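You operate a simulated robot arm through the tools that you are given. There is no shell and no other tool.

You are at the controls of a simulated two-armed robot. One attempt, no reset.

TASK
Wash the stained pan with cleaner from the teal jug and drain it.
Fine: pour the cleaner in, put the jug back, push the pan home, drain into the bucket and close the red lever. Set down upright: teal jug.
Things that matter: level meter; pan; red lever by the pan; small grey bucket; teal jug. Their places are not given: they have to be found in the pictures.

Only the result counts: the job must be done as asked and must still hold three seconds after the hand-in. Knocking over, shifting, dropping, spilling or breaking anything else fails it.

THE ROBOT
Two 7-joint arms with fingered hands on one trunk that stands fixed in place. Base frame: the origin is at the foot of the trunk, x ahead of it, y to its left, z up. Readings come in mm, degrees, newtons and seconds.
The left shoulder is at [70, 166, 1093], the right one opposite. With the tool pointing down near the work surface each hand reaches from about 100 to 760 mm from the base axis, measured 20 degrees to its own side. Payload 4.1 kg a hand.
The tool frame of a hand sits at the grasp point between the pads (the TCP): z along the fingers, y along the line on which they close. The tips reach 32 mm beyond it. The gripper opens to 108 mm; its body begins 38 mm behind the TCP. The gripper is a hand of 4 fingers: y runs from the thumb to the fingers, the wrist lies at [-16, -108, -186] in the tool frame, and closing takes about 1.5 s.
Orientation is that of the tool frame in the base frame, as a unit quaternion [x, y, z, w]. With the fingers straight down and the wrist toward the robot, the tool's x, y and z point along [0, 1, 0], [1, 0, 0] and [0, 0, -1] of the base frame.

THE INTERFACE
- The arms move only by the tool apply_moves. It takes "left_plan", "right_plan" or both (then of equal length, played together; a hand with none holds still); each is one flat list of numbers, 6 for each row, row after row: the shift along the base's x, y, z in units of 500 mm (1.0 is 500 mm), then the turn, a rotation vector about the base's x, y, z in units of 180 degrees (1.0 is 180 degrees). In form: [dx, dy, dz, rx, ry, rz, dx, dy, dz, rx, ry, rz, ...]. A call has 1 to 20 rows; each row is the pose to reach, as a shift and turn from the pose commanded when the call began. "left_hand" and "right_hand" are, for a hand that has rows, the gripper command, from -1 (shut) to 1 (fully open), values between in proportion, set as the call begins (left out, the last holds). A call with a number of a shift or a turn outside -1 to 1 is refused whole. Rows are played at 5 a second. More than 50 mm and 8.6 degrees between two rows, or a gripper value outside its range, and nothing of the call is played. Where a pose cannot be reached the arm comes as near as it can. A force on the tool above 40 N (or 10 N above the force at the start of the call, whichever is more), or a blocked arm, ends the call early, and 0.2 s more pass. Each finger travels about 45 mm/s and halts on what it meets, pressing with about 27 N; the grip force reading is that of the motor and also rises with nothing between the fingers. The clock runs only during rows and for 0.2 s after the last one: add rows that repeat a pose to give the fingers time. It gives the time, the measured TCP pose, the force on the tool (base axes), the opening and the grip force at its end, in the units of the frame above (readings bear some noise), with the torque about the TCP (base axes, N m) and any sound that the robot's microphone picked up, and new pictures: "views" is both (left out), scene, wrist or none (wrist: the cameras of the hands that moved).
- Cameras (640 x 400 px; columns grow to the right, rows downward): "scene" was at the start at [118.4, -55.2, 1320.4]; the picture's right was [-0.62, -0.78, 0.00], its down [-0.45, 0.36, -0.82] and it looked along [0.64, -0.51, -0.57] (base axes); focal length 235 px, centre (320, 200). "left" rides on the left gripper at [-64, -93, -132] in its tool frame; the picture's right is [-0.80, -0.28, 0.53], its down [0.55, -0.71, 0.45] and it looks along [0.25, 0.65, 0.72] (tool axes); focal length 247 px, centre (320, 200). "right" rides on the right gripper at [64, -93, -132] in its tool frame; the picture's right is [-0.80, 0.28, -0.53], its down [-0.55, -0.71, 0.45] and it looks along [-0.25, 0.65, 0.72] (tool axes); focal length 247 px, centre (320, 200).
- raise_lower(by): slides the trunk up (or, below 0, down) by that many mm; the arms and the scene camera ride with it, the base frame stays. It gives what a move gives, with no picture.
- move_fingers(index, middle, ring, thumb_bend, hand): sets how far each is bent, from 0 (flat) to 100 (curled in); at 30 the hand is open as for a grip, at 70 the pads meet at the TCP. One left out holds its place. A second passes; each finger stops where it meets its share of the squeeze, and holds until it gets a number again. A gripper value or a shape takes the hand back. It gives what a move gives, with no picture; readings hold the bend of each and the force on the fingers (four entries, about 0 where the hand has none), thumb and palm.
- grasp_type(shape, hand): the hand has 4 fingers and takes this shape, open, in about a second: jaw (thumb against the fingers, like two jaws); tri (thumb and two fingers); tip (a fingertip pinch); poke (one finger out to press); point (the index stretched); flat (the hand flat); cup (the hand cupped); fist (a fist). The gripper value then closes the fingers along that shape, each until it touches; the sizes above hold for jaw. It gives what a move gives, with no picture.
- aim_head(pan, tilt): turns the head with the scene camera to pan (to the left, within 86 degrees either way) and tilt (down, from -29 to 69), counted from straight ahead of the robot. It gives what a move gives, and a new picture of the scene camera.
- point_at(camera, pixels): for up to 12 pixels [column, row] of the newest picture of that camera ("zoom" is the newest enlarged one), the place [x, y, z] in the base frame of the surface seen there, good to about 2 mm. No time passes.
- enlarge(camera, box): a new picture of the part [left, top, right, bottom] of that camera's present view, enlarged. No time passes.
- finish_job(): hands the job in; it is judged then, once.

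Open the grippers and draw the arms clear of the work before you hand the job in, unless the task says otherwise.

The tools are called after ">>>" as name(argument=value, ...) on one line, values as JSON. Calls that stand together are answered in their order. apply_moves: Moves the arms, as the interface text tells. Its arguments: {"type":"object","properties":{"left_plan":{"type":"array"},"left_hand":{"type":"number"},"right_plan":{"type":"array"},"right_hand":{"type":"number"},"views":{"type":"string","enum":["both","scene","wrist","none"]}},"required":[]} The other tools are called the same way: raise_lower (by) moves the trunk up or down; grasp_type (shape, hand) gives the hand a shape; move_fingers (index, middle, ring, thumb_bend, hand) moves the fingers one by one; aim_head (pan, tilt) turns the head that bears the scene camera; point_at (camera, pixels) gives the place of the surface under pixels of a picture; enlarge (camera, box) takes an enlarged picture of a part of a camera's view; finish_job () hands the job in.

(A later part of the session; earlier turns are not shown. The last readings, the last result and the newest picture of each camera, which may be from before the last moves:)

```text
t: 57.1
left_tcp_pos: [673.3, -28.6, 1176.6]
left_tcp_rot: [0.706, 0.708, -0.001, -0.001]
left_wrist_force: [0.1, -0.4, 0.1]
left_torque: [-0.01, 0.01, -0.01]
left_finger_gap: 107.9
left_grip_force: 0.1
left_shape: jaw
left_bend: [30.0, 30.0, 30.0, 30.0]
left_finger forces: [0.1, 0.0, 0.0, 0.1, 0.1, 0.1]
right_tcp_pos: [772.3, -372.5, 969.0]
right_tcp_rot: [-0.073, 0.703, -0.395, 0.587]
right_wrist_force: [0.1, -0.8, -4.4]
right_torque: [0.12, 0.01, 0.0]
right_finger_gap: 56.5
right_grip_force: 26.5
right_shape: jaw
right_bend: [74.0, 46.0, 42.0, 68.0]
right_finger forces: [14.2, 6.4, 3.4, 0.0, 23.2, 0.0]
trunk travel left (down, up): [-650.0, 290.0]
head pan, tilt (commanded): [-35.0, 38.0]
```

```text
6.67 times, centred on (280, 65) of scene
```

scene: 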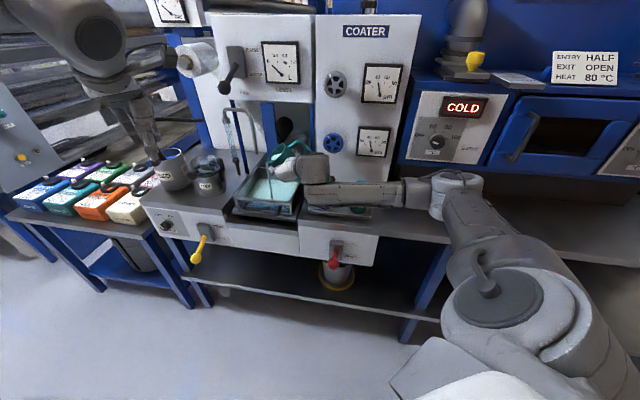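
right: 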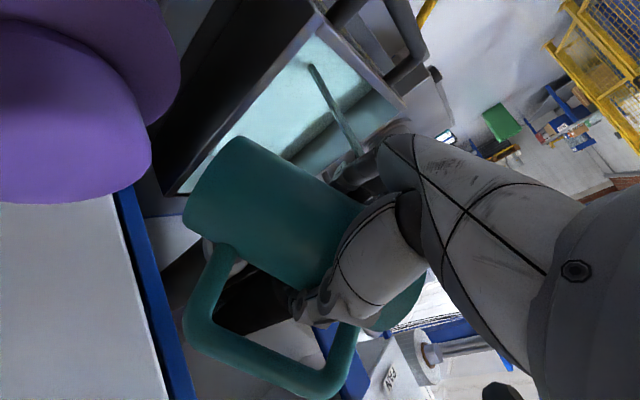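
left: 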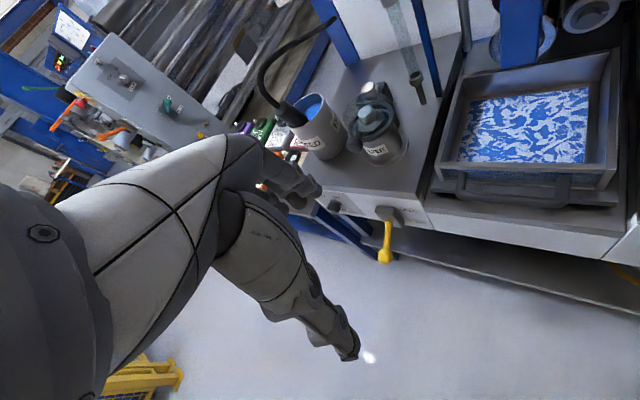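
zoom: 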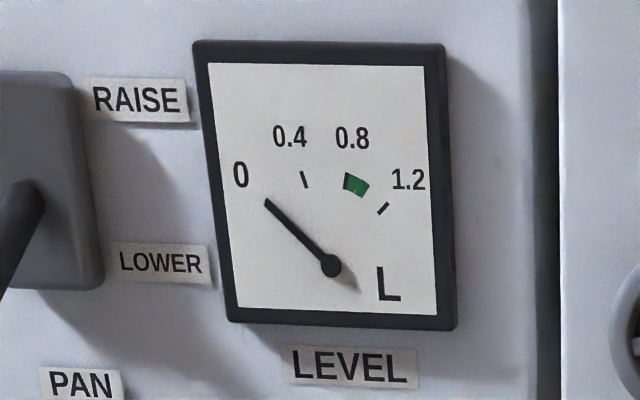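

A stream runs from the spout into the pan and the pan floor is already covered; the needle is still near 0. I hold the tilt for one second and read again.

>>> apply_moves(right_plan=[0, 0, 0, 0, 0, 0, 0, 0, 0, 0, 0, 0, 0, 0, 0, 0, 0, 0, 0, 0, 0, 0, 0, 0], views="scene")

>>> enlarge(camera="scene", box=[225, 120, 345, 230])

>>> enlarge(camera="scene", box=[245, 35, 315, 95])

```text
t: 58.1
left_tcp_pos: [673.6, -29.7, 1177.3]
left_tcp_rot: [0.707, 0.708, -0.001, 0.0]
left_wrist_force: [-0.4, 0.1, 0.5]
left_torque: [-0.02, 0.01, -0.02]
left_finger_gap: 107.6
left_grip_force: 0.0
left_shape: jaw
left_bend: [30.0, 30.0, 30.0, 30.0]
left_finger forces: [0.0, 0.1, 0.0, 0.1, 0.0, 0.0]
right_tcp_pos: [770.9, -373.3, 969.6]
right_tcp_rot: [-0.073, 0.704, -0.396, 0.585]
right_wrist_force: [-0.3, -0.6, -4.7]
right_torque: [0.13, -0.03, -0.01]
right_finger_gap: 56.6
right_grip_force: 26.5
right_shape: jaw
right_bend: [74.0, 46.0, 42.0, 68.0]
right_finger forces: [14.2, 6.5, 3.3, 0.0, 23.1, 0.1]
trunk travel left (down, up): [-650.0, 290.0]
head pan, tilt (commanded): [-35.0, 38.0]
```

scene: 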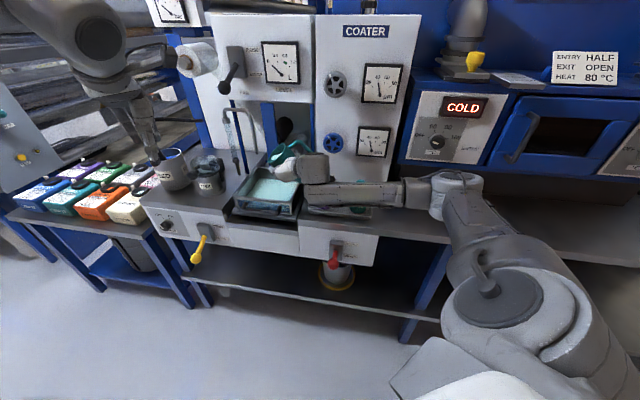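

```text
3.64 times, centred on (285, 175) of scene
```

zoom: 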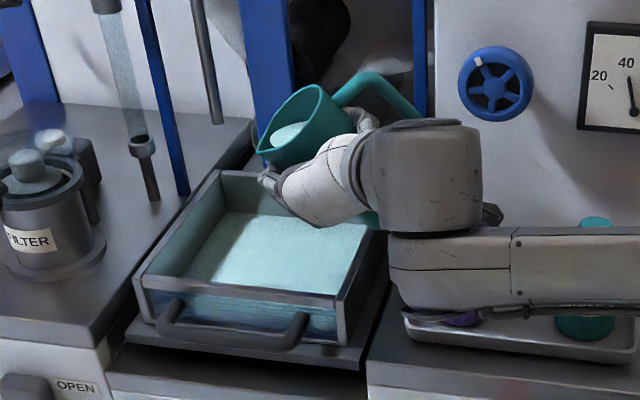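

```text
6.67 times, centred on (280, 65) of scene
```

zoom: 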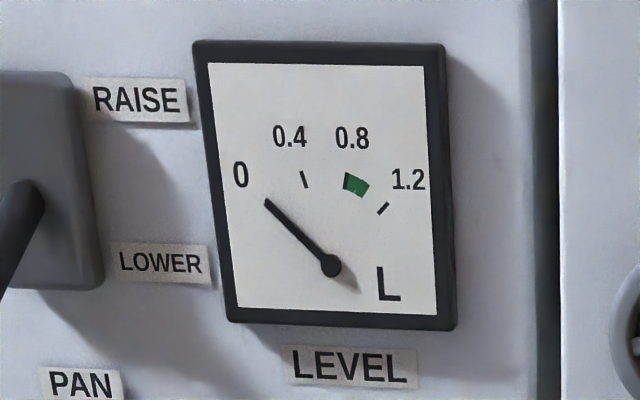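

The stream has stopped (lip level at 40°) and the needle is only barely off 0. I tilt another 12° to 52° and hold.

>>> apply_moves(right_plan=[0, 0, 0, -0.0196, 0.0105, 0, 0, 0, 0, -0.0392, 0.0209, 0, 0, 0, 0, -0.0588, 0.0314, 0, 0, 0, 0, -0.0588, 0.0314, 0, 0, 0, 0, -0.0588, 0.0314, 0, 0, 0, 0, -0.0588, 0.0314, 0], views="both")

>>> enlarge(camera="scene", box=[225, 120, 345, 230])

>>> enlarge(camera="scene", box=[245, 35, 315, 95])

```text
t: 59.5
left_tcp_pos: [673.8, -29.2, 1176.9]
left_tcp_rot: [0.706, 0.708, 0.0, -0.001]
left_wrist_force: [0.1, -0.5, 0.5]
left_torque: [-0.01, 0.0, 0.0]
left_finger_gap: 107.7
left_grip_force: 0.1
left_shape: jaw
left_bend: [30.0, 30.0, 30.0, 30.0]
left_finger forces: [0.1, 0.0, 0.0, 0.1, 0.1, 0.0]
right_tcp_pos: [771.5, -372.6, 969.7]
right_tcp_rot: [-0.146, 0.693, -0.454, 0.541]
right_wrist_force: [0.2, 0.1, -3.8]
right_torque: [0.15, -0.01, 0.05]
right_finger_gap: 56.5
right_grip_force: 27.3
right_shape: jaw
right_bend: [74.0, 46.0, 42.0, 68.0]
right_finger forces: [14.2, 6.5, 3.4, 0.0, 23.1, 0.0]
trunk travel left (down, up): [-650.0, 290.0]
head pan, tilt (commanded): [-35.0, 38.0]
```

scene: 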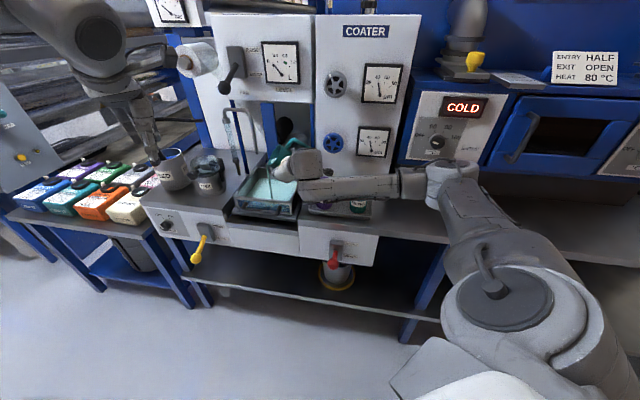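
right: 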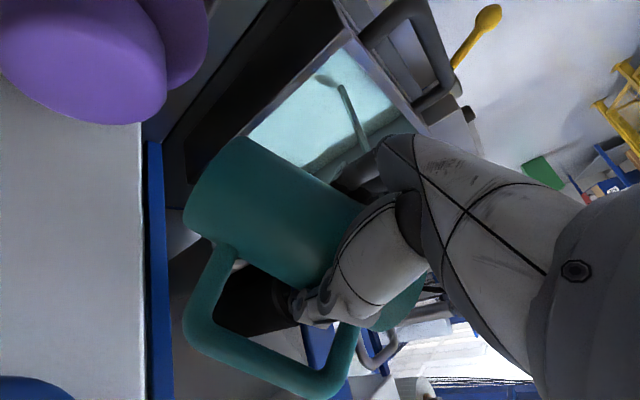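

```text
3.64 times, centred on (285, 175) of scene
```

zoom: 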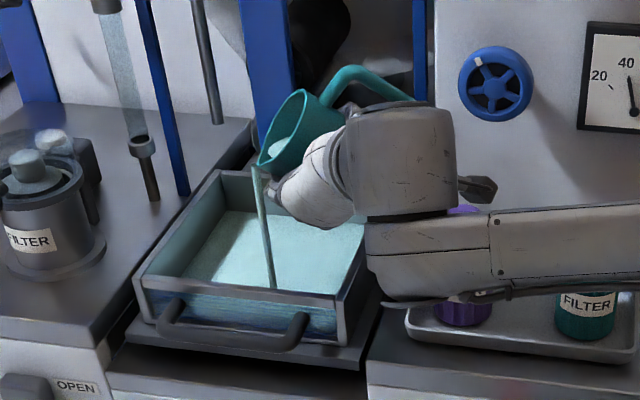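

```text
6.67 times, centred on (280, 65) of scene
```

zoom: 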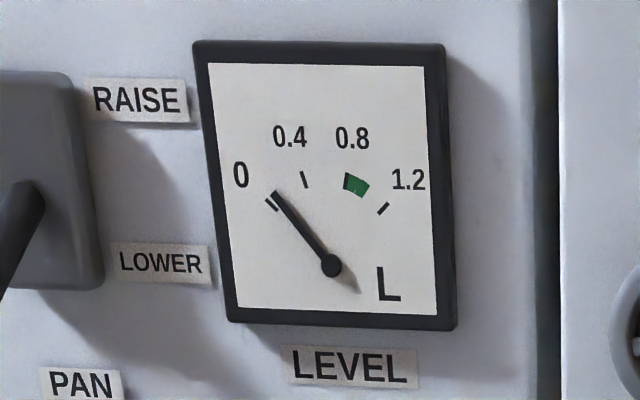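

The needle now reads about 0.10 L (0.4 tick at (305,180), green from 0.8 to ~1.0) and the stream still runs into the pan. I hold for 1.6 s and read again.

>>> apply_moves(right_plan=[0, 0, 0, 0, 0, 0, 0, 0, 0, 0, 0, 0, 0, 0, 0, 0, 0, 0, 0, 0, 0, 0, 0, 0, 0, 0, 0, 0, 0, 0, 0, 0, 0, 0, 0, 0, 0, 0, 0, 0, 0, 0], views="scene")

>>> enlarge(camera="scene", box=[225, 120, 345, 230])

>>> enlarge(camera="scene", box=[245, 35, 315, 95])

```text
t: 61.1
left_tcp_pos: [673.8, -28.3, 1177.0]
left_tcp_rot: [0.707, 0.707, -0.001, -0.001]
left_wrist_force: [-0.7, 0.6, -0.7]
left_torque: [0.05, -0.01, 0.01]
left_finger_gap: 107.5
left_grip_force: 0.0
left_shape: jaw
left_bend: [30.0, 30.0, 30.0, 30.0]
left_finger forces: [0.0, 0.0, 0.1, 0.0, 0.0, 0.0]
right_tcp_pos: [771.8, -374.1, 968.9]
right_tcp_rot: [-0.146, 0.692, -0.454, 0.542]
right_wrist_force: [0.0, 0.3, -4.7]
right_torque: [0.1, -0.04, 0.01]
right_finger_gap: 56.4
right_grip_force: 26.8
right_shape: jaw
right_bend: [74.0, 46.0, 42.0, 68.0]
right_finger forces: [14.2, 6.4, 3.5, 0.0, 23.1, 0.1]
trunk travel left (down, up): [-650.0, 290.0]
head pan, tilt (commanded): [-35.0, 38.0]
```

scene: 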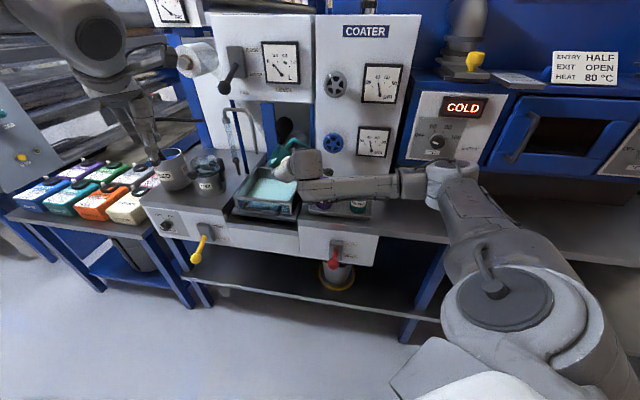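

```text
3.64 times, centred on (285, 175) of scene
```

zoom: 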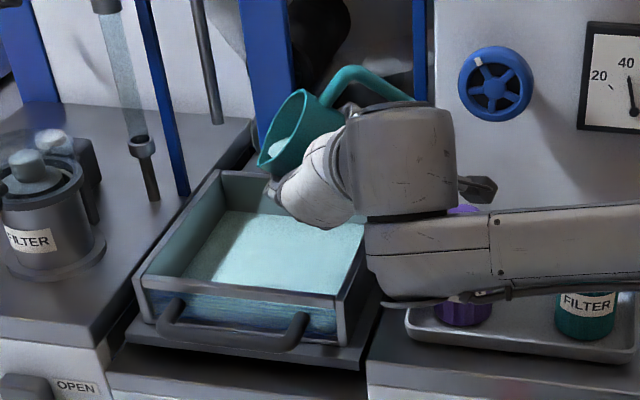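

```text
6.67 times, centred on (280, 65) of scene
```

zoom: 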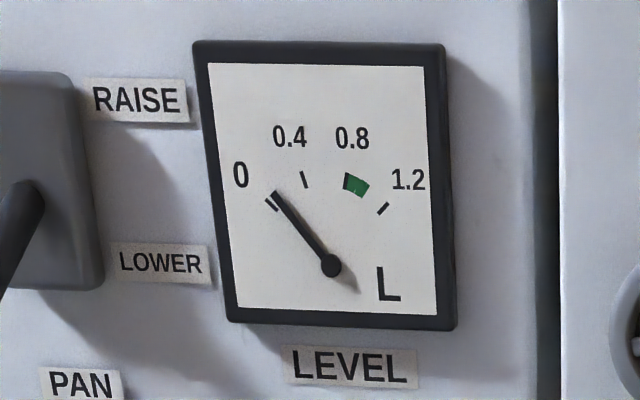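

The flow stops at 52° with about 0.11 L in the pan. I tilt on to 66°, watching needle and forearm.

>>> apply_moves(right_plan=[0, 0, 0, -0.0196, 0.0105, 0, 0, 0, 0, -0.0392, 0.0209, 0, 0, 0, 0, -0.0588, 0.0314, 0, 0, 0, 0, -0.0686, 0.0366, 0, 0, 0, 0, -0.0686, 0.0366, 0, 0, 0, 0, -0.0686, 0.0366, 0, 0, 0, 0, -0.0686, 0.0366, 0, 0, 0, 0, -0.0686, 0.0366, 0], views="both")

>>> enlarge(camera="scene", box=[225, 120, 345, 230])

>>> enlarge(camera="scene", box=[245, 35, 315, 95])

```text
t: 62.9
left_tcp_pos: [672.4, -28.3, 1177.2]
left_tcp_rot: [0.707, 0.708, 0.0, 0.0]
left_wrist_force: [-0.1, 0.4, -0.7]
left_torque: [-0.01, 0.01, -0.01]
left_finger_gap: 108.0
left_grip_force: 0.1
left_shape: jaw
left_bend: [30.0, 30.0, 30.0, 30.0]
left_finger forces: [0.0, 0.1, 0.0, 0.0, 0.1, 0.1]
right_tcp_pos: [771.1, -372.6, 969.8]
right_tcp_rot: [-0.229, 0.67, -0.517, 0.482]
right_wrist_force: [-0.6, -0.4, -1.5]
right_torque: [0.06, -0.03, 0.01]
right_finger_gap: 56.6
right_grip_force: 26.8
right_shape: jaw
right_bend: [75.0, 46.0, 42.0, 68.0]
right_finger forces: [13.8, 6.3, 3.6, 0.0, 23.2, 0.1]
trunk travel left (down, up): [-650.0, 290.0]
head pan, tilt (commanded): [-35.0, 38.0]
```

scene: 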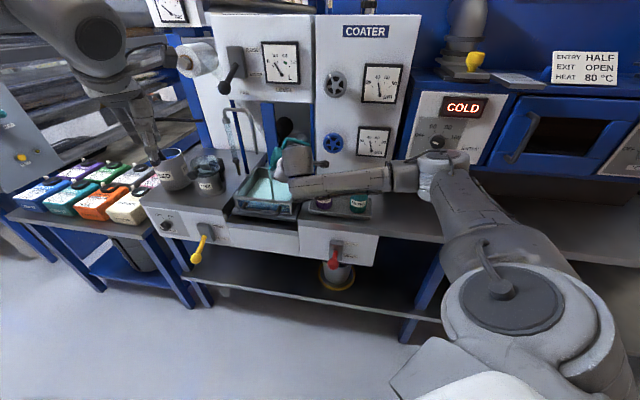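
right: 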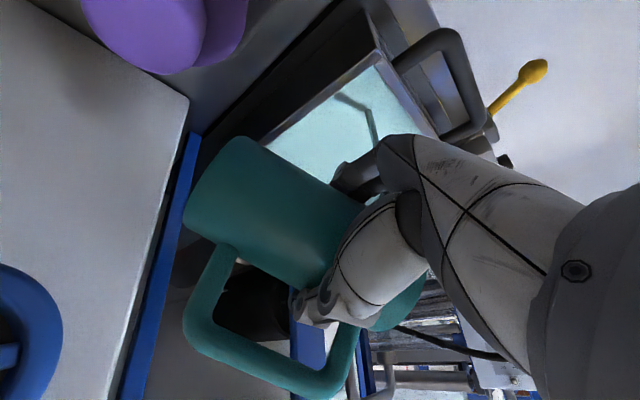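

```text
3.64 times, centred on (285, 175) of scene
```

zoom: 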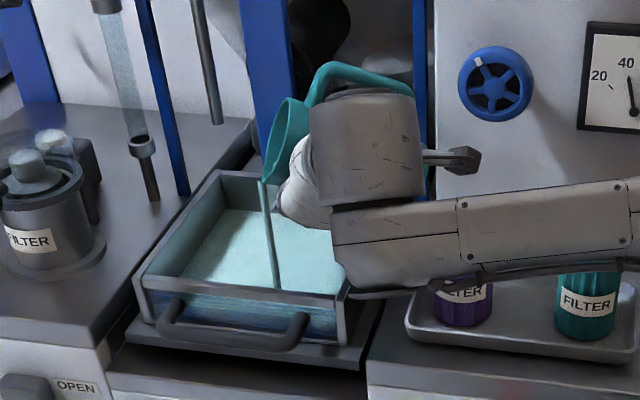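

```text
6.67 times, centred on (280, 65) of scene
```

zoom: 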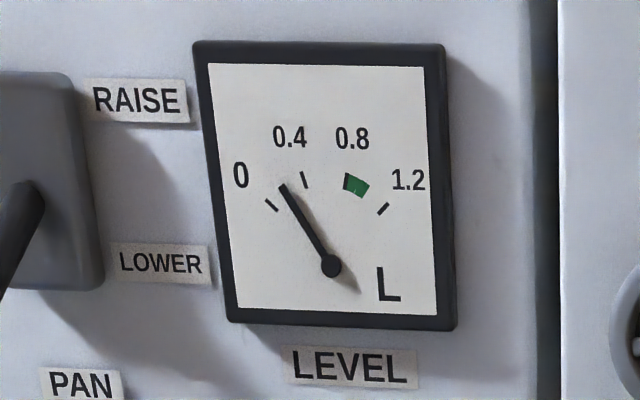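

The needle is at ~0.20 L and the stream lands inside the pan. I tilt on to 80° and hold about a second.

>>> apply_moves(right_plan=[0, 0, 0, 0, 0, 0, 0, 0, 0, -0.0196, 0.0105, 0, 0, 0, 0, -0.0392, 0.0209, 0, 0, 0, 0, -0.0588, 0.0314, 0, 0, 0, 0, -0.0686, 0.0366, 0, 0, 0, 0, -0.0686, 0.0366, 0, 0, 0, 0, -0.0686, 0.0366, 0, 0, 0, 0, -0.0686, 0.0366, 0, 0, 0, 0, -0.0686, 0.0366, 0], views="both")

>>> enlarge(camera="scene", box=[225, 120, 345, 230])

>>> enlarge(camera="scene", box=[245, 35, 315, 95])

```text
t: 64.9
left_tcp_pos: [673.9, -29.4, 1177.5]
left_tcp_rot: [0.706, 0.708, 0.0, 0.0]
left_wrist_force: [-0.3, -0.3, -0.2]
left_torque: [-0.02, -0.01, 0.01]
left_finger_gap: 107.7
left_grip_force: 0.0
left_shape: jaw
left_bend: [30.0, 30.0, 30.0, 30.0]
left_finger forces: [0.0, 0.0, 0.1, 0.0, 0.0, 0.0]
right_tcp_pos: [771.2, -372.0, 970.0]
right_tcp_rot: [-0.31, 0.636, -0.571, 0.416]
right_wrist_force: [0.0, 0.4, -1.9]
right_torque: [0.06, 0.0, 0.01]
right_finger_gap: 56.3
right_grip_force: 27.5
right_shape: jaw
right_bend: [75.0, 46.0, 42.0, 68.0]
right_finger forces: [13.1, 6.3, 3.4, 0.2, 23.4, 0.0]
trunk travel left (down, up): [-650.0, 290.0]
head pan, tilt (commanded): [-35.0, 38.0]
```

scene: 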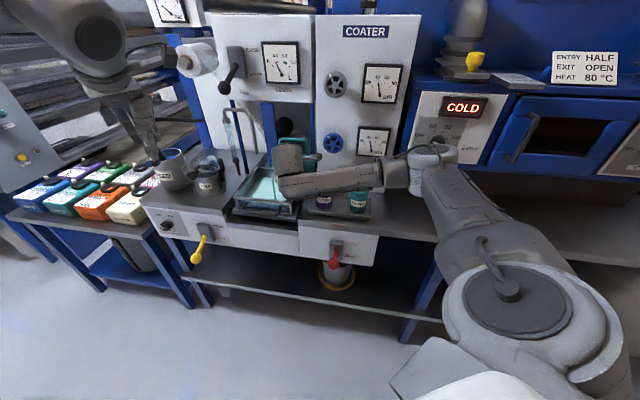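
right: 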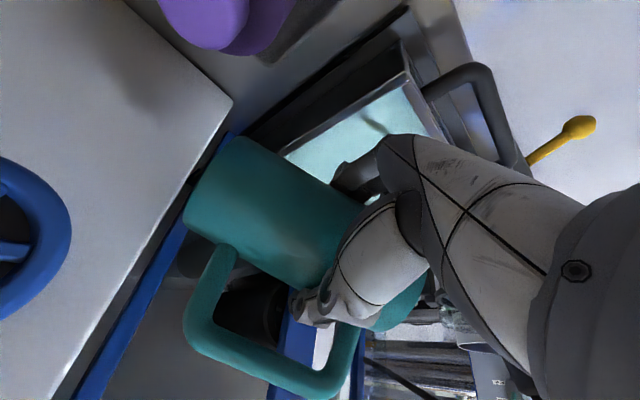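

```text
3.64 times, centred on (285, 175) of scene
```

zoom: 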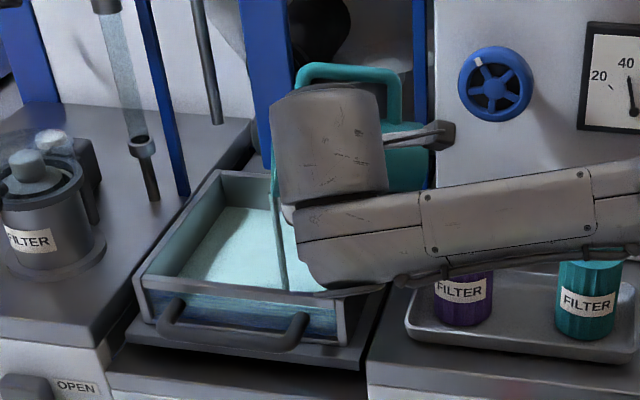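

```text
6.67 times, centred on (280, 65) of scene
```

zoom: 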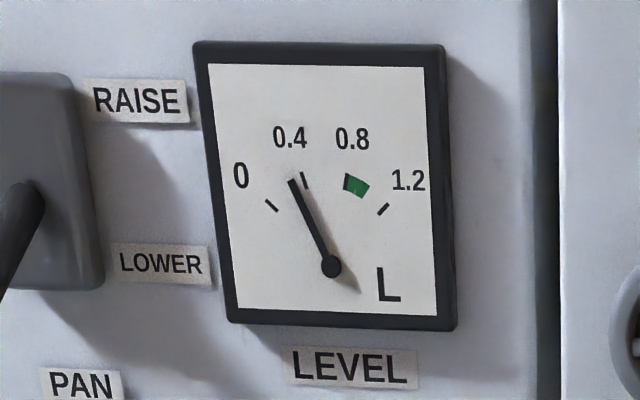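

Needle ~0.29 L and still flowing. A wrist part at zoom (445,135) comes toward the panel knob, so I measure its clearance.

>>> point_at(camera="scene", pixels=[[346, 157], [340, 157], [330, 160], [334, 142], [320, 165], [340, 175], [300, 160], [380, 180], [285, 165], [325, 145]])

>>> apply_moves(right_plan=[0, 0, 0, 0, 0, 0, 0, 0, 0, 0, 0, 0, 0, 0, 0, 0, 0, 0, 0, 0, 0, 0, 0, 0], views="scene")

>>> enlarge(camera="scene", box=[245, 35, 315, 95])

```text
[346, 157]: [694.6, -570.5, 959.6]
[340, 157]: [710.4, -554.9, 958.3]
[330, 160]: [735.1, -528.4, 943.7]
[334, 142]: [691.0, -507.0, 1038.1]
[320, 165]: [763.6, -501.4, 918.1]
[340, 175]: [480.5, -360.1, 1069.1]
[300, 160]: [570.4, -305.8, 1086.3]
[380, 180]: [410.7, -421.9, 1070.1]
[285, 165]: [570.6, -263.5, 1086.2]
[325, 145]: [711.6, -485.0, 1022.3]
```

```text
t: 65.9
left_tcp_pos: [672.2, -28.5, 1177.9]
left_tcp_rot: [0.707, 0.707, 0.0, 0.0]
left_wrist_force: [-0.3, -0.5, -0.2]
left_torque: [0.0, -0.02, -0.02]
left_finger_gap: 107.8
left_grip_force: 0.1
left_shape: jaw
left_bend: [30.0, 30.0, 30.0, 30.0]
left_finger forces: [0.0, 0.0, 0.0, 0.0, 0.0, 0.1]
right_tcp_pos: [771.4, -372.4, 969.5]
right_tcp_rot: [-0.31, 0.636, -0.571, 0.417]
right_wrist_force: [0.2, 0.2, -0.9]
right_torque: [0.05, -0.02, 0.03]
right_finger_gap: 56.2
right_grip_force: 26.8
right_shape: jaw
right_bend: [75.0, 46.0, 42.0, 68.0]
right_finger forces: [13.2, 6.2, 3.4, 0.0, 23.4, 0.0]
trunk travel left (down, up): [-650.0, 290.0]
head pan, tilt (commanded): [-35.0, 38.0]
```

scene: 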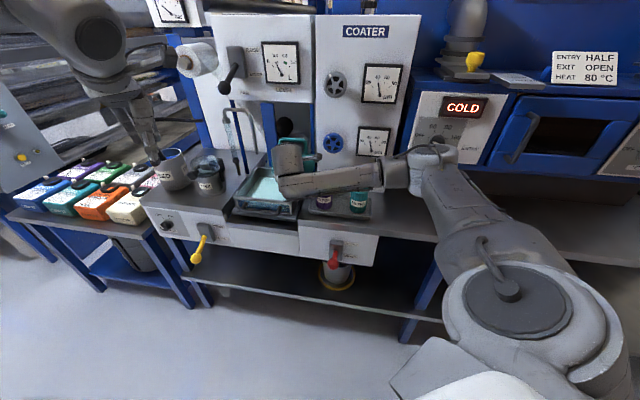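

```text
6.67 times, centred on (280, 65) of scene
```

zoom: 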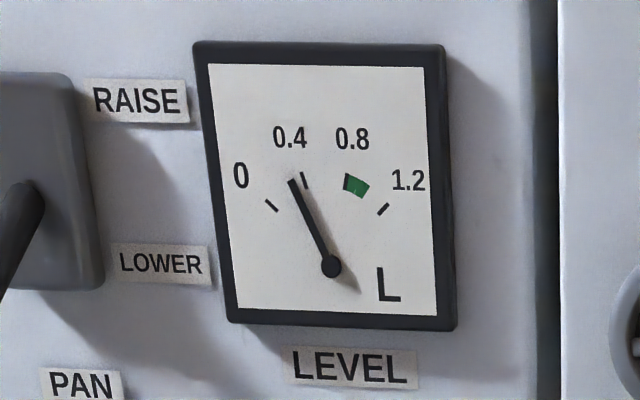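

The needle rests at ~0.29 L with the flow stopped at 80°. I check the piece beside the hand at (319,157) before tilting further.

>>> point_at(camera="scene", pixels=[[319, 157], [315, 158], [310, 158], [305, 157], [308, 170], [303, 145], [320, 178], [318, 160], [360, 178], [295, 148]])

>>> enlarge(camera="scene", box=[260, 125, 350, 215])

```text
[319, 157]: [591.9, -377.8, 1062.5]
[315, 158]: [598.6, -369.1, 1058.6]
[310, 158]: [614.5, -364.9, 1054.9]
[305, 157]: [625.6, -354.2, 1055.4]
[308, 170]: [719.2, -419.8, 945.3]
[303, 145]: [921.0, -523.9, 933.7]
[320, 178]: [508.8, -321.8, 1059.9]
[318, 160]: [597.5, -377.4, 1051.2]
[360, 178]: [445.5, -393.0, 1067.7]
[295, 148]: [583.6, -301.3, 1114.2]
```

```text
4.44 times, centred on (305, 170) of scene
```

zoom: 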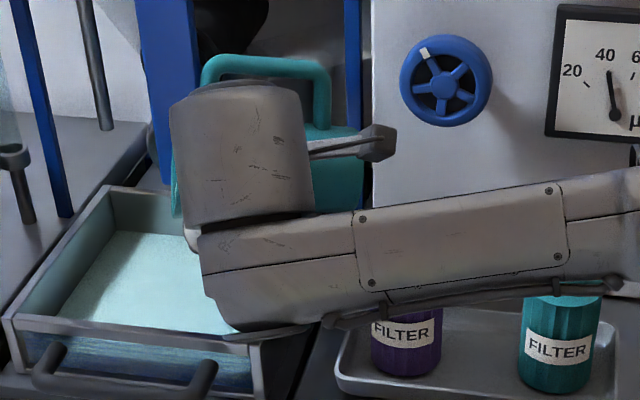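

That is only the camera bracket (592,-378), 160 mm in front of the knob; all is clear. I tilt on to 110° to empty the jug, and hold.

>>> apply_moves(right_plan=[0, 0, 0, -0.0245, 0.0131, 0, 0, 0, 0, -0.049, 0.0261, 0, 0, 0, 0, -0.0735, 0.0392, 0, 0, 0, 0, -0.0735, 0.0392, 0, 0, 0, 0, -0.098, 0.0523, 0, 0, 0, 0, -0.1225, 0.0654, 0, 0, 0, 0, -0.147, 0.0784, 0, 0, 0, 0, -0.147, 0.0784, 0, 0, 0, 0, -0.147, 0.0784, 0, 0, 0, 0, -0.147, 0.0784, 0, 0, 0, 0, -0.147, 0.0784, 0], views="both")

>>> enlarge(camera="scene", box=[225, 120, 345, 230])

>>> enlarge(camera="scene", box=[245, 35, 315, 95])

```text
t: 68.3
left_tcp_pos: [673.4, -29.9, 1177.5]
left_tcp_rot: [0.707, 0.707, 0.0, -0.001]
left_wrist_force: [-0.7, 0.5, -0.7]
left_torque: [0.01, -0.02, 0.0]
left_finger_gap: 107.8
left_grip_force: 0.1
left_shape: jaw
left_bend: [30.0, 30.0, 30.0, 30.0]
left_finger forces: [0.0, 0.0, 0.0, 0.0, 0.0, 0.1]
right_tcp_pos: [770.0, -372.4, 969.6]
right_tcp_rot: [0.463, -0.535, 0.659, -0.254]
right_wrist_force: [-0.3, -0.2, -0.7]
right_torque: [0.03, -0.03, 0.0]
right_finger_gap: 56.6
right_grip_force: 27.0
right_shape: jaw
right_bend: [75.0, 46.0, 42.0, 68.0]
right_finger forces: [12.9, 6.1, 3.5, 0.0, 23.6, 0.0]
trunk travel left (down, up): [-650.0, 290.0]
head pan, tilt (commanded): [-35.0, 38.0]
```

scene: 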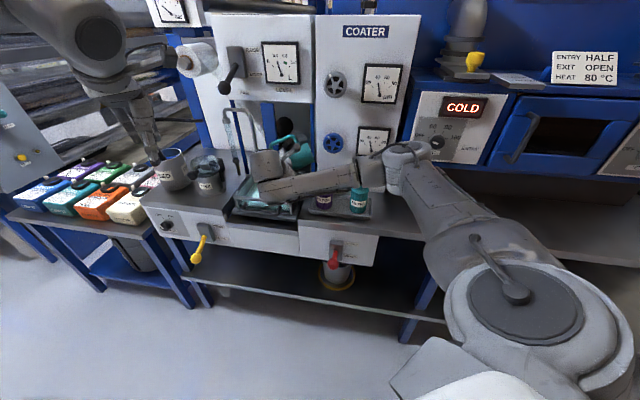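
right: 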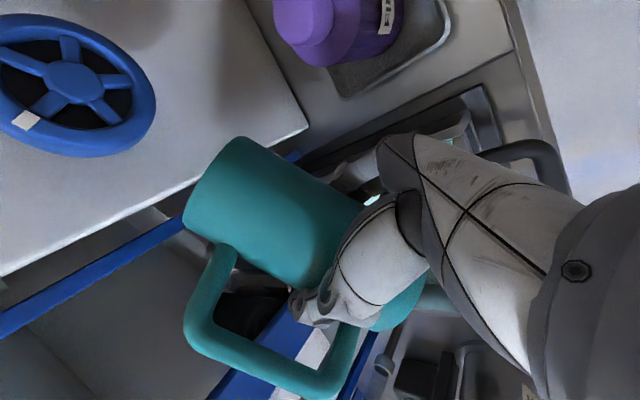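

```text
3.64 times, centred on (285, 175) of scene
```

zoom: 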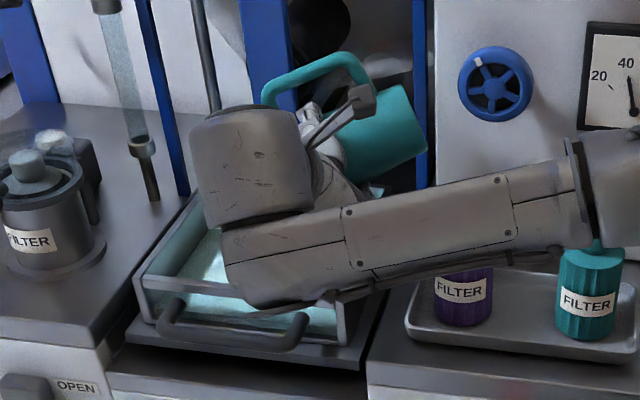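

```text
6.67 times, centred on (280, 65) of scene
```

zoom: 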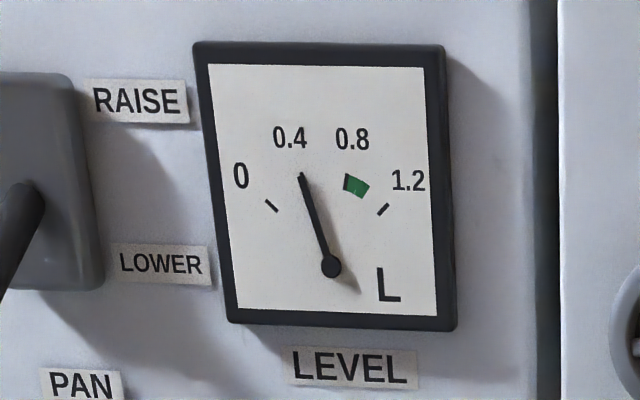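

The needle has risen to ~0.4 L: the jug is empty. I hold a moment for the last drops and tilt back upright.

>>> apply_moves(right_plan=[0, 0, 0, 0, 0, 0, 0, 0, 0, 0, 0, 0, 0, 0, 0, 0, 0, 0, 0, 0, 0, 0, 0, 0, 0, 0, 0, 0.0343, -0.0183, 0, 0, 0, 0, 0.0686, -0.0366, 0, 0, 0, 0, 0.1029, -0.0549, 0, 0, 0, 0, 0.1372, -0.0732, 0, 0, 0, 0, 0.1715, -0.0915, 0, 0, 0, 0, 0.2058, -0.1098, 0, 0, 0, 0, 0.2401, -0.1281, 0, 0, 0, 0, 0.2744, -0.1464, 0, 0, 0, 0, 0.3087, -0.1647, 0, 0, 0, 0, 0.343, -0.183, 0, 0, 0, 0, 0.3773, -0.2013, 0, 0, 0, 0, 0.4116, -0.2196, 0, 0, 0, 0, 0.4459, -0.2379, 0, 0, 0, 0, 0.4802, -0.2562, 0, 0, 0, 0, 0.5145, -0.2745, 0, 0, 0, 0, 0.539, -0.2876, 0], views="both")

>>> enlarge(camera="scene", box=[225, 120, 345, 230])

>>> enlarge(camera="scene", box=[245, 35, 315, 95])

```text
t: 72.5
left_tcp_pos: [673.6, -28.9, 1177.8]
left_tcp_rot: [0.706, 0.708, 0.0, 0.0]
left_wrist_force: [-0.7, 0.4, -0.3]
left_torque: [0.02, 0.0, -0.01]
left_finger_gap: 107.5
left_grip_force: 0.1
left_shape: jaw
left_bend: [30.0, 30.0, 30.0, 30.0]
left_finger forces: [0.0, 0.0, 0.0, 0.0, 0.0, 0.0]
right_tcp_pos: [771.6, -372.1, 968.9]
right_tcp_rot: [0.173, 0.686, -0.171, 0.686]
right_wrist_force: [-0.6, 0.4, -0.3]
right_torque: [0.02, 0.0, 0.0]
right_finger_gap: 56.4
right_grip_force: 26.5
right_shape: jaw
right_bend: [75.0, 46.0, 42.0, 68.0]
right_finger forces: [12.5, 5.8, 3.2, 0.0, 23.3, 0.0]
trunk travel left (down, up): [-650.0, 290.0]
head pan, tilt (commanded): [-35.0, 38.0]
```

scene: 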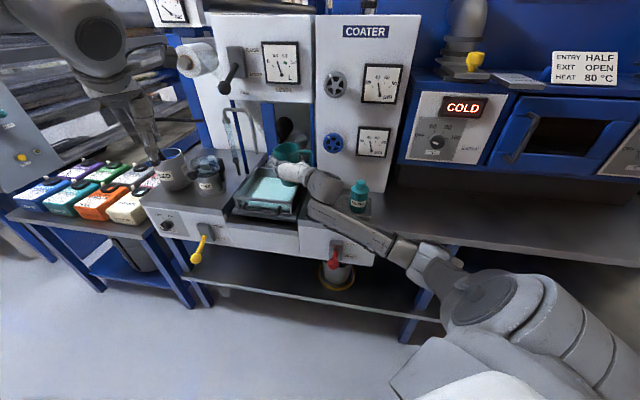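
right: 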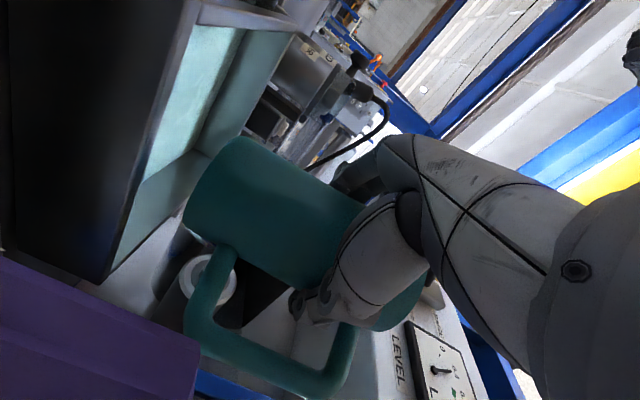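

```text
3.64 times, centred on (285, 175) of scene
```

zoom: 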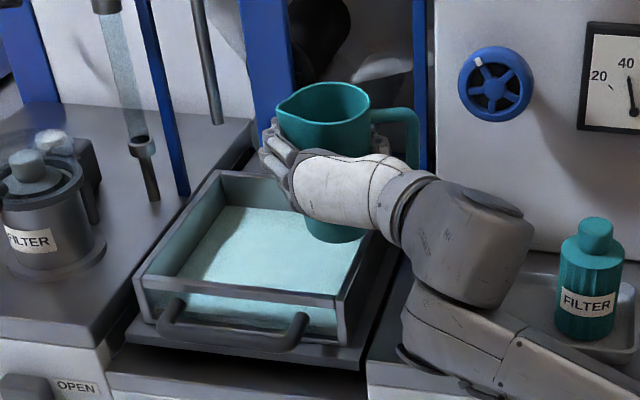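

```text
6.67 times, centred on (280, 65) of scene
```

zoom: 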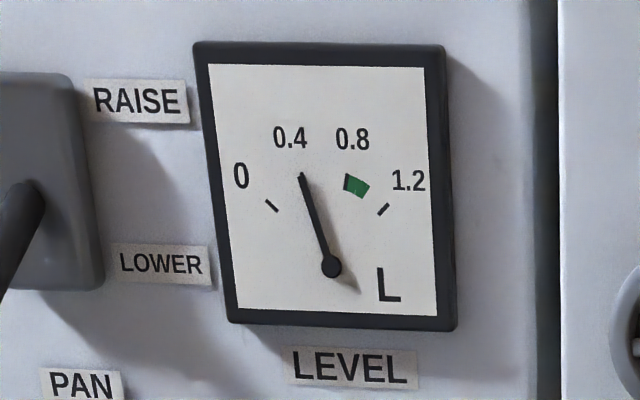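

The jug is empty and upright, needle at 0.4 L. I draw the jug back 90 mm out of the pan area along the same path.

>>> apply_moves(right_plan=[-0.025, 0.025, 0, 0, 0, 0, -0.05, 0.05, 0, 0, 0, 0, -0.075, 0.075, 0, 0, 0, 0, -0.1, 0.1, 0, 0, 0, 0, -0.127, 0.127, 0, 0, 0, 0], views="none")

>>> raise_lower(by=100)

>>> apply_moves(right_plan=[-0.0345, -0.0346, 0, 0, 0, -0.015, -0.069, -0.0692, 0, 0, 0, -0.03, -0.1035, -0.1038, 0, 0, 0, -0.045, -0.138, -0.1384, 0, 0, 0, -0.06, -0.1725, -0.173, 0, 0, 0, -0.075, -0.207, -0.2076, 0, 0, 0, -0.09, -0.2415, -0.2422, 0, 0, 0, -0.105, -0.276, -0.2768, 0, 0, 0, -0.12, -0.3105, -0.3114, 0, 0, 0, -0.135, -0.345, -0.346, 0, 0, 0, -0.15], views="both")

```text
t: 73.7
left_tcp_pos: [674.0, -28.9, 1179.3]
left_tcp_rot: [0.707, 0.707, -0.001, 0.0]
left_wrist_force: [0.2, -0.9, -0.8]
left_torque: [-0.01, -0.02, -0.01]
left_finger_gap: 107.8
left_grip_force: 0.1
left_shape: jaw
left_bend: [30.0, 30.0, 30.0, 30.0]
left_finger forces: [0.1, 0.0, 0.1, 0.1, 0.1, 0.0]
right_tcp_pos: [707.3, -307.4, 969.2]
right_tcp_rot: [0.171, 0.685, -0.171, 0.687]
right_wrist_force: [-0.6, 0.3, -0.3]
right_torque: [0.02, 0.01, 0.01]
right_finger_gap: 56.4
right_grip_force: 27.0
right_shape: jaw
right_bend: [75.0, 46.0, 42.0, 68.0]
right_finger forces: [12.5, 5.6, 3.2, 0.0, 23.3, 0.0]
trunk travel left (down, up): [-650.0, 290.0]
head pan, tilt (commanded): [-35.0, 38.0]
```

```text
t: 75.0
left_tcp_pos: [672.9, -28.5, 1276.7]
left_tcp_rot: [0.706, 0.708, -0.001, 0.0]
left_wrist_force: [0.5, 0.3, 0.0]
left_torque: [-0.04, -0.01, 0.04]
left_finger_gap: 107.7
left_grip_force: 0.1
left_shape: jaw
left_bend: [30.0, 30.0, 30.0, 30.0]
left_finger forces: [0.0, 0.0, 0.0, 0.0, 0.0, 0.0]
right_tcp_pos: [708.2, -309.9, 1070.3]
right_tcp_rot: [0.173, 0.686, -0.171, 0.686]
right_wrist_force: [-0.3, 0.3, -1.6]
right_torque: [0.02, 0.01, 0.0]
right_finger_gap: 56.4
right_grip_force: 27.2
right_shape: jaw
right_bend: [75.0, 46.0, 42.0, 68.0]
right_finger forces: [12.5, 5.6, 3.1, 0.0, 23.3, 0.0]
trunk travel left (down, up): [-750.0, 190.0]
head pan, tilt (commanded): [-35.0, 38.0]
```

```text
t: 77.2
left_tcp_pos: [672.3, -28.7, 1278.0]
left_tcp_rot: [0.707, 0.708, 0.0, -0.001]
left_wrist_force: [0.2, -0.2, 1.0]
left_torque: [0.01, -0.03, 0.01]
left_finger_gap: 107.6
left_grip_force: 0.0
left_shape: jaw
left_bend: [30.0, 30.0, 30.0, 30.0]
left_finger forces: [0.1, 0.1, 0.1, 0.0, 0.0, 0.0]
right_tcp_pos: [535.2, -481.7, 1069.8]
right_tcp_rot: [0.328, 0.626, -0.325, 0.628]
right_wrist_force: [-0.1, -0.7, -1.3]
right_torque: [0.05, -0.02, 0.04]
right_finger_gap: 56.3
right_grip_force: 26.6
right_shape: jaw
right_bend: [75.0, 46.0, 42.0, 68.0]
right_finger forces: [12.5, 5.6, 3.2, 0.0, 23.2, 0.0]
trunk travel left (down, up): [-750.0, 190.0]
head pan, tilt (commanded): [-35.0, 38.0]
```

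scene: 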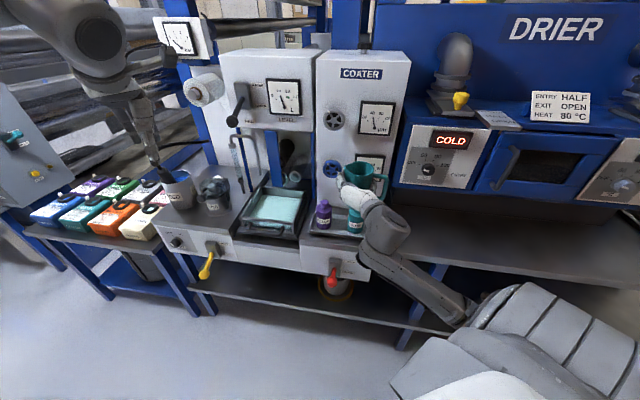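
right: 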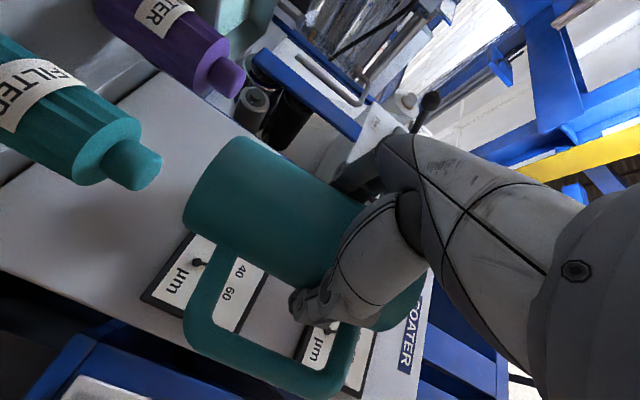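

Halfway back with everything standing. I continue to the right, to the point in front of the jug's place.

>>> apply_moves(right_plan=[-0.0345, -0.0346, 0, 0, 0, -0.015, -0.069, -0.0692, 0, 0, 0, -0.03, -0.1035, -0.1038, 0, 0, 0, -0.045, -0.138, -0.1384, 0, 0, 0, -0.06, -0.1725, -0.173, 0, 0, 0, -0.075, -0.207, -0.2076, 0, 0, 0, -0.09, -0.2415, -0.2422, 0, 0, 0, -0.105, -0.276, -0.2768, 0, 0, 0, -0.12, -0.3105, -0.3114, 0, 0, 0, -0.135, -0.345, -0.346, 0, 0, 0, -0.15, -0.345, -0.346, 0, 0, 0, -0.15], views="none")

>>> aim_head(pan=-54, tilt=42)

```text
t: 79.6
left_tcp_pos: [672.6, -28.4, 1277.3]
left_tcp_rot: [0.707, 0.708, 0.0, 0.0]
left_wrist_force: [0.2, 1.0, 0.5]
left_torque: [-0.01, 0.0, 0.0]
left_finger_gap: 108.1
left_grip_force: 0.1
left_shape: jaw
left_bend: [30.0, 30.0, 30.0, 30.0]
left_finger forces: [0.0, 0.0, 0.0, 0.0, 0.1, 0.0]
right_tcp_pos: [362.0, -655.2, 1070.2]
right_tcp_rot: [0.465, 0.532, -0.465, 0.534]
right_wrist_force: [-0.4, 0.2, -1.0]
right_torque: [-0.01, -0.01, -0.04]
right_finger_gap: 55.9
right_grip_force: 27.2
right_shape: jaw
right_bend: [75.0, 46.0, 43.0, 68.0]
right_finger forces: [12.6, 5.6, 3.1, 0.0, 22.9, 0.0]
trunk travel left (down, up): [-750.0, 190.0]
head pan, tilt (commanded): [-35.0, 38.0]
```

```text
t: 80.4
left_tcp_pos: [673.1, -27.2, 1278.0]
left_tcp_rot: [0.706, 0.708, 0.0, 0.0]
left_wrist_force: [-0.5, 0.5, 0.5]
left_torque: [0.02, 0.0, 0.0]
left_finger_gap: 107.8
left_grip_force: 0.1
left_shape: jaw
left_bend: [30.0, 30.0, 30.0, 30.0]
left_finger forces: [0.0, 0.1, 0.0, 0.0, 0.0, 0.0]
right_tcp_pos: [361.7, -655.3, 1070.3]
right_tcp_rot: [0.465, 0.533, -0.464, 0.533]
right_wrist_force: [0.1, 0.3, -1.3]
right_torque: [-0.01, -0.02, 0.02]
right_finger_gap: 56.2
right_grip_force: 27.1
right_shape: jaw
right_bend: [75.0, 46.0, 43.0, 68.0]
right_finger forces: [12.5, 5.6, 3.2, 0.0, 23.0, 0.0]
trunk travel left (down, up): [-750.0, 190.0]
head pan, tilt (commanded): [-54.0, 42.0]
```

scene: 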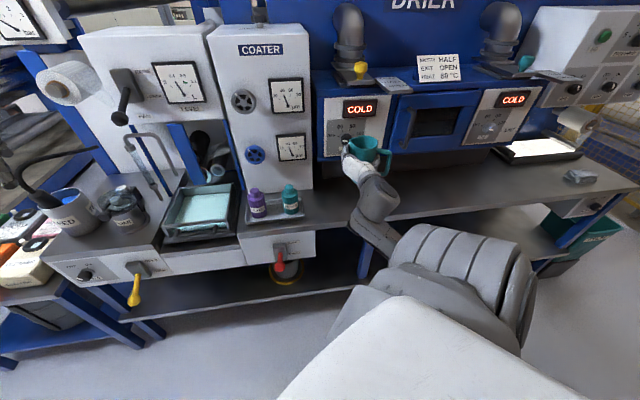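

I check the jug's attitude and its position relative to the hand before setting it down.

>>> enlarge(camera="scene", box=[325, 115, 415, 205])

```text
4.44 times, centred on (370, 160) of scene
```

zoom: 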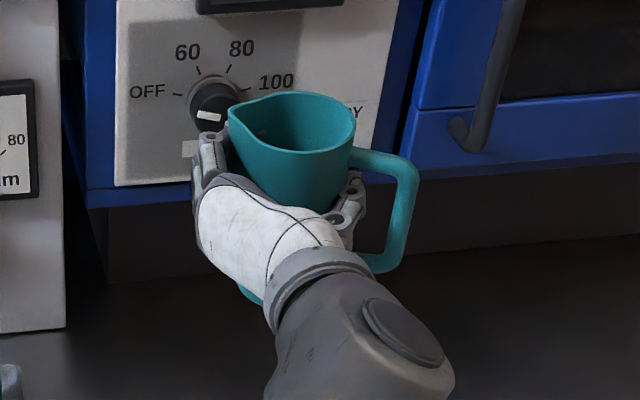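

>>> point_at(camera="zoom", pixels=[[231, 107], [290, 93], [335, 103], [353, 125], [330, 148], [290, 152], [255, 140], [243, 292], [360, 155], [412, 180], [395, 262], [250, 297]])

```text
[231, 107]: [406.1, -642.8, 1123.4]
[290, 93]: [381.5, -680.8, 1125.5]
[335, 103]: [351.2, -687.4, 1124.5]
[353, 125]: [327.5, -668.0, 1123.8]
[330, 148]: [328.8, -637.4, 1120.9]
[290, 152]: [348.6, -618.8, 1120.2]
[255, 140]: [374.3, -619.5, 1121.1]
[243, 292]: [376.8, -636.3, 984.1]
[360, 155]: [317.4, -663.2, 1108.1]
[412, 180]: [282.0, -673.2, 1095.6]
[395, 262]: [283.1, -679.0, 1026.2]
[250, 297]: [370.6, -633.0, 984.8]
```

The jug leans about 4.5° toward the palm side; I correct this with a small turn while bringing it down over its old place, stopping ~13 mm above the bench.

>>> apply_moves(right_plan=[0, 0, -0.06, 0.0128, 0, 0, 0, 0, -0.12, 0.0256, 0, 0, 0, 0, -0.18, 0.0256, 0, 0, 0.03, -0.016, -0.2, 0.0256, 0, 0, 0.06, -0.033, -0.22, 0.0256, 0, 0, 0.09, -0.05, -0.25, 0.0256, 0, 0, 0.121, -0.0664, -0.28, 0.0256, 0, 0, 0.121, -0.0664, -0.3, 0.0256, 0, 0, 0.121, -0.0664, -0.3, 0.0256, 0, 0], views="both")

>>> enlarge(camera="scene", box=[315, 145, 405, 235])

```text
t: 82.4
left_tcp_pos: [672.6, -28.9, 1277.5]
left_tcp_rot: [0.707, 0.707, 0.0, 0.0]
left_wrist_force: [-0.6, 0.0, -0.9]
left_torque: [-0.03, -0.02, 0.02]
left_finger_gap: 107.8
left_grip_force: 0.0
left_shape: jaw
left_bend: [30.0, 30.0, 30.0, 30.0]
left_finger forces: [0.0, 0.1, 0.1, 0.1, 0.0, 0.0]
right_tcp_pos: [422.9, -687.4, 920.3]
right_tcp_rot: [0.486, 0.551, -0.441, 0.515]
right_wrist_force: [-0.8, 0.7, -0.8]
right_torque: [-0.03, -0.03, -0.01]
right_finger_gap: 56.2
right_grip_force: 27.7
right_shape: jaw
right_bend: [75.0, 46.0, 43.0, 68.0]
right_finger forces: [12.5, 5.5, 3.1, 0.0, 22.9, 0.0]
trunk travel left (down, up): [-750.0, 190.0]
head pan, tilt (commanded): [-54.0, 42.0]
```

scene: 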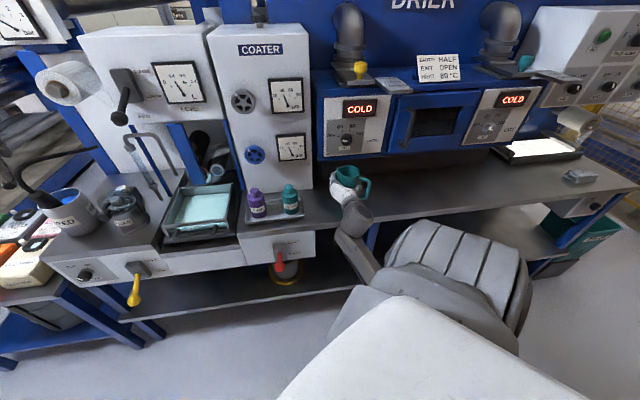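
right: 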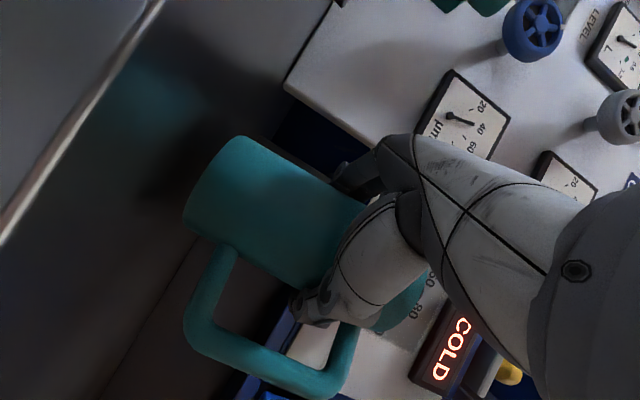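

```text
4.44 times, centred on (360, 190) of scene
```

zoom: 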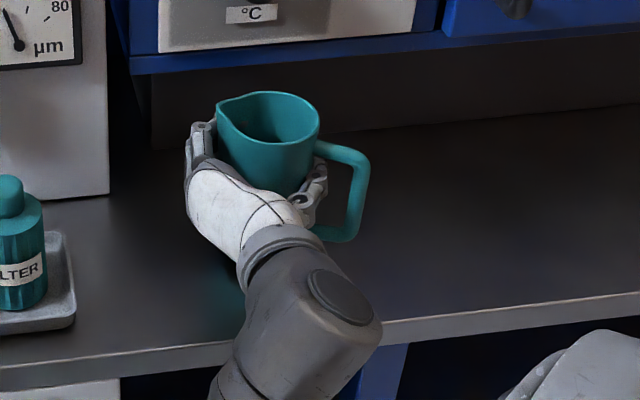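

>>> point_at(camera="zoom", pixels=[[218, 105], [268, 92], [315, 108], [318, 128], [295, 140], [255, 138], [230, 128], [362, 165], [350, 235], [345, 240], [330, 235], [320, 140]])

```text
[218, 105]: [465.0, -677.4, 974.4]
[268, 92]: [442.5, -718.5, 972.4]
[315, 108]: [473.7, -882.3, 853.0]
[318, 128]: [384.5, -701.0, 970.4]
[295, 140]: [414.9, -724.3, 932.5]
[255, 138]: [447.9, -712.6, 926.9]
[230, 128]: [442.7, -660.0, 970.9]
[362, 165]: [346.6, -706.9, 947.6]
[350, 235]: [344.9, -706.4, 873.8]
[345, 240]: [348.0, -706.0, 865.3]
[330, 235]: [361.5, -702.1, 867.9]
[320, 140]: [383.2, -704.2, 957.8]
```

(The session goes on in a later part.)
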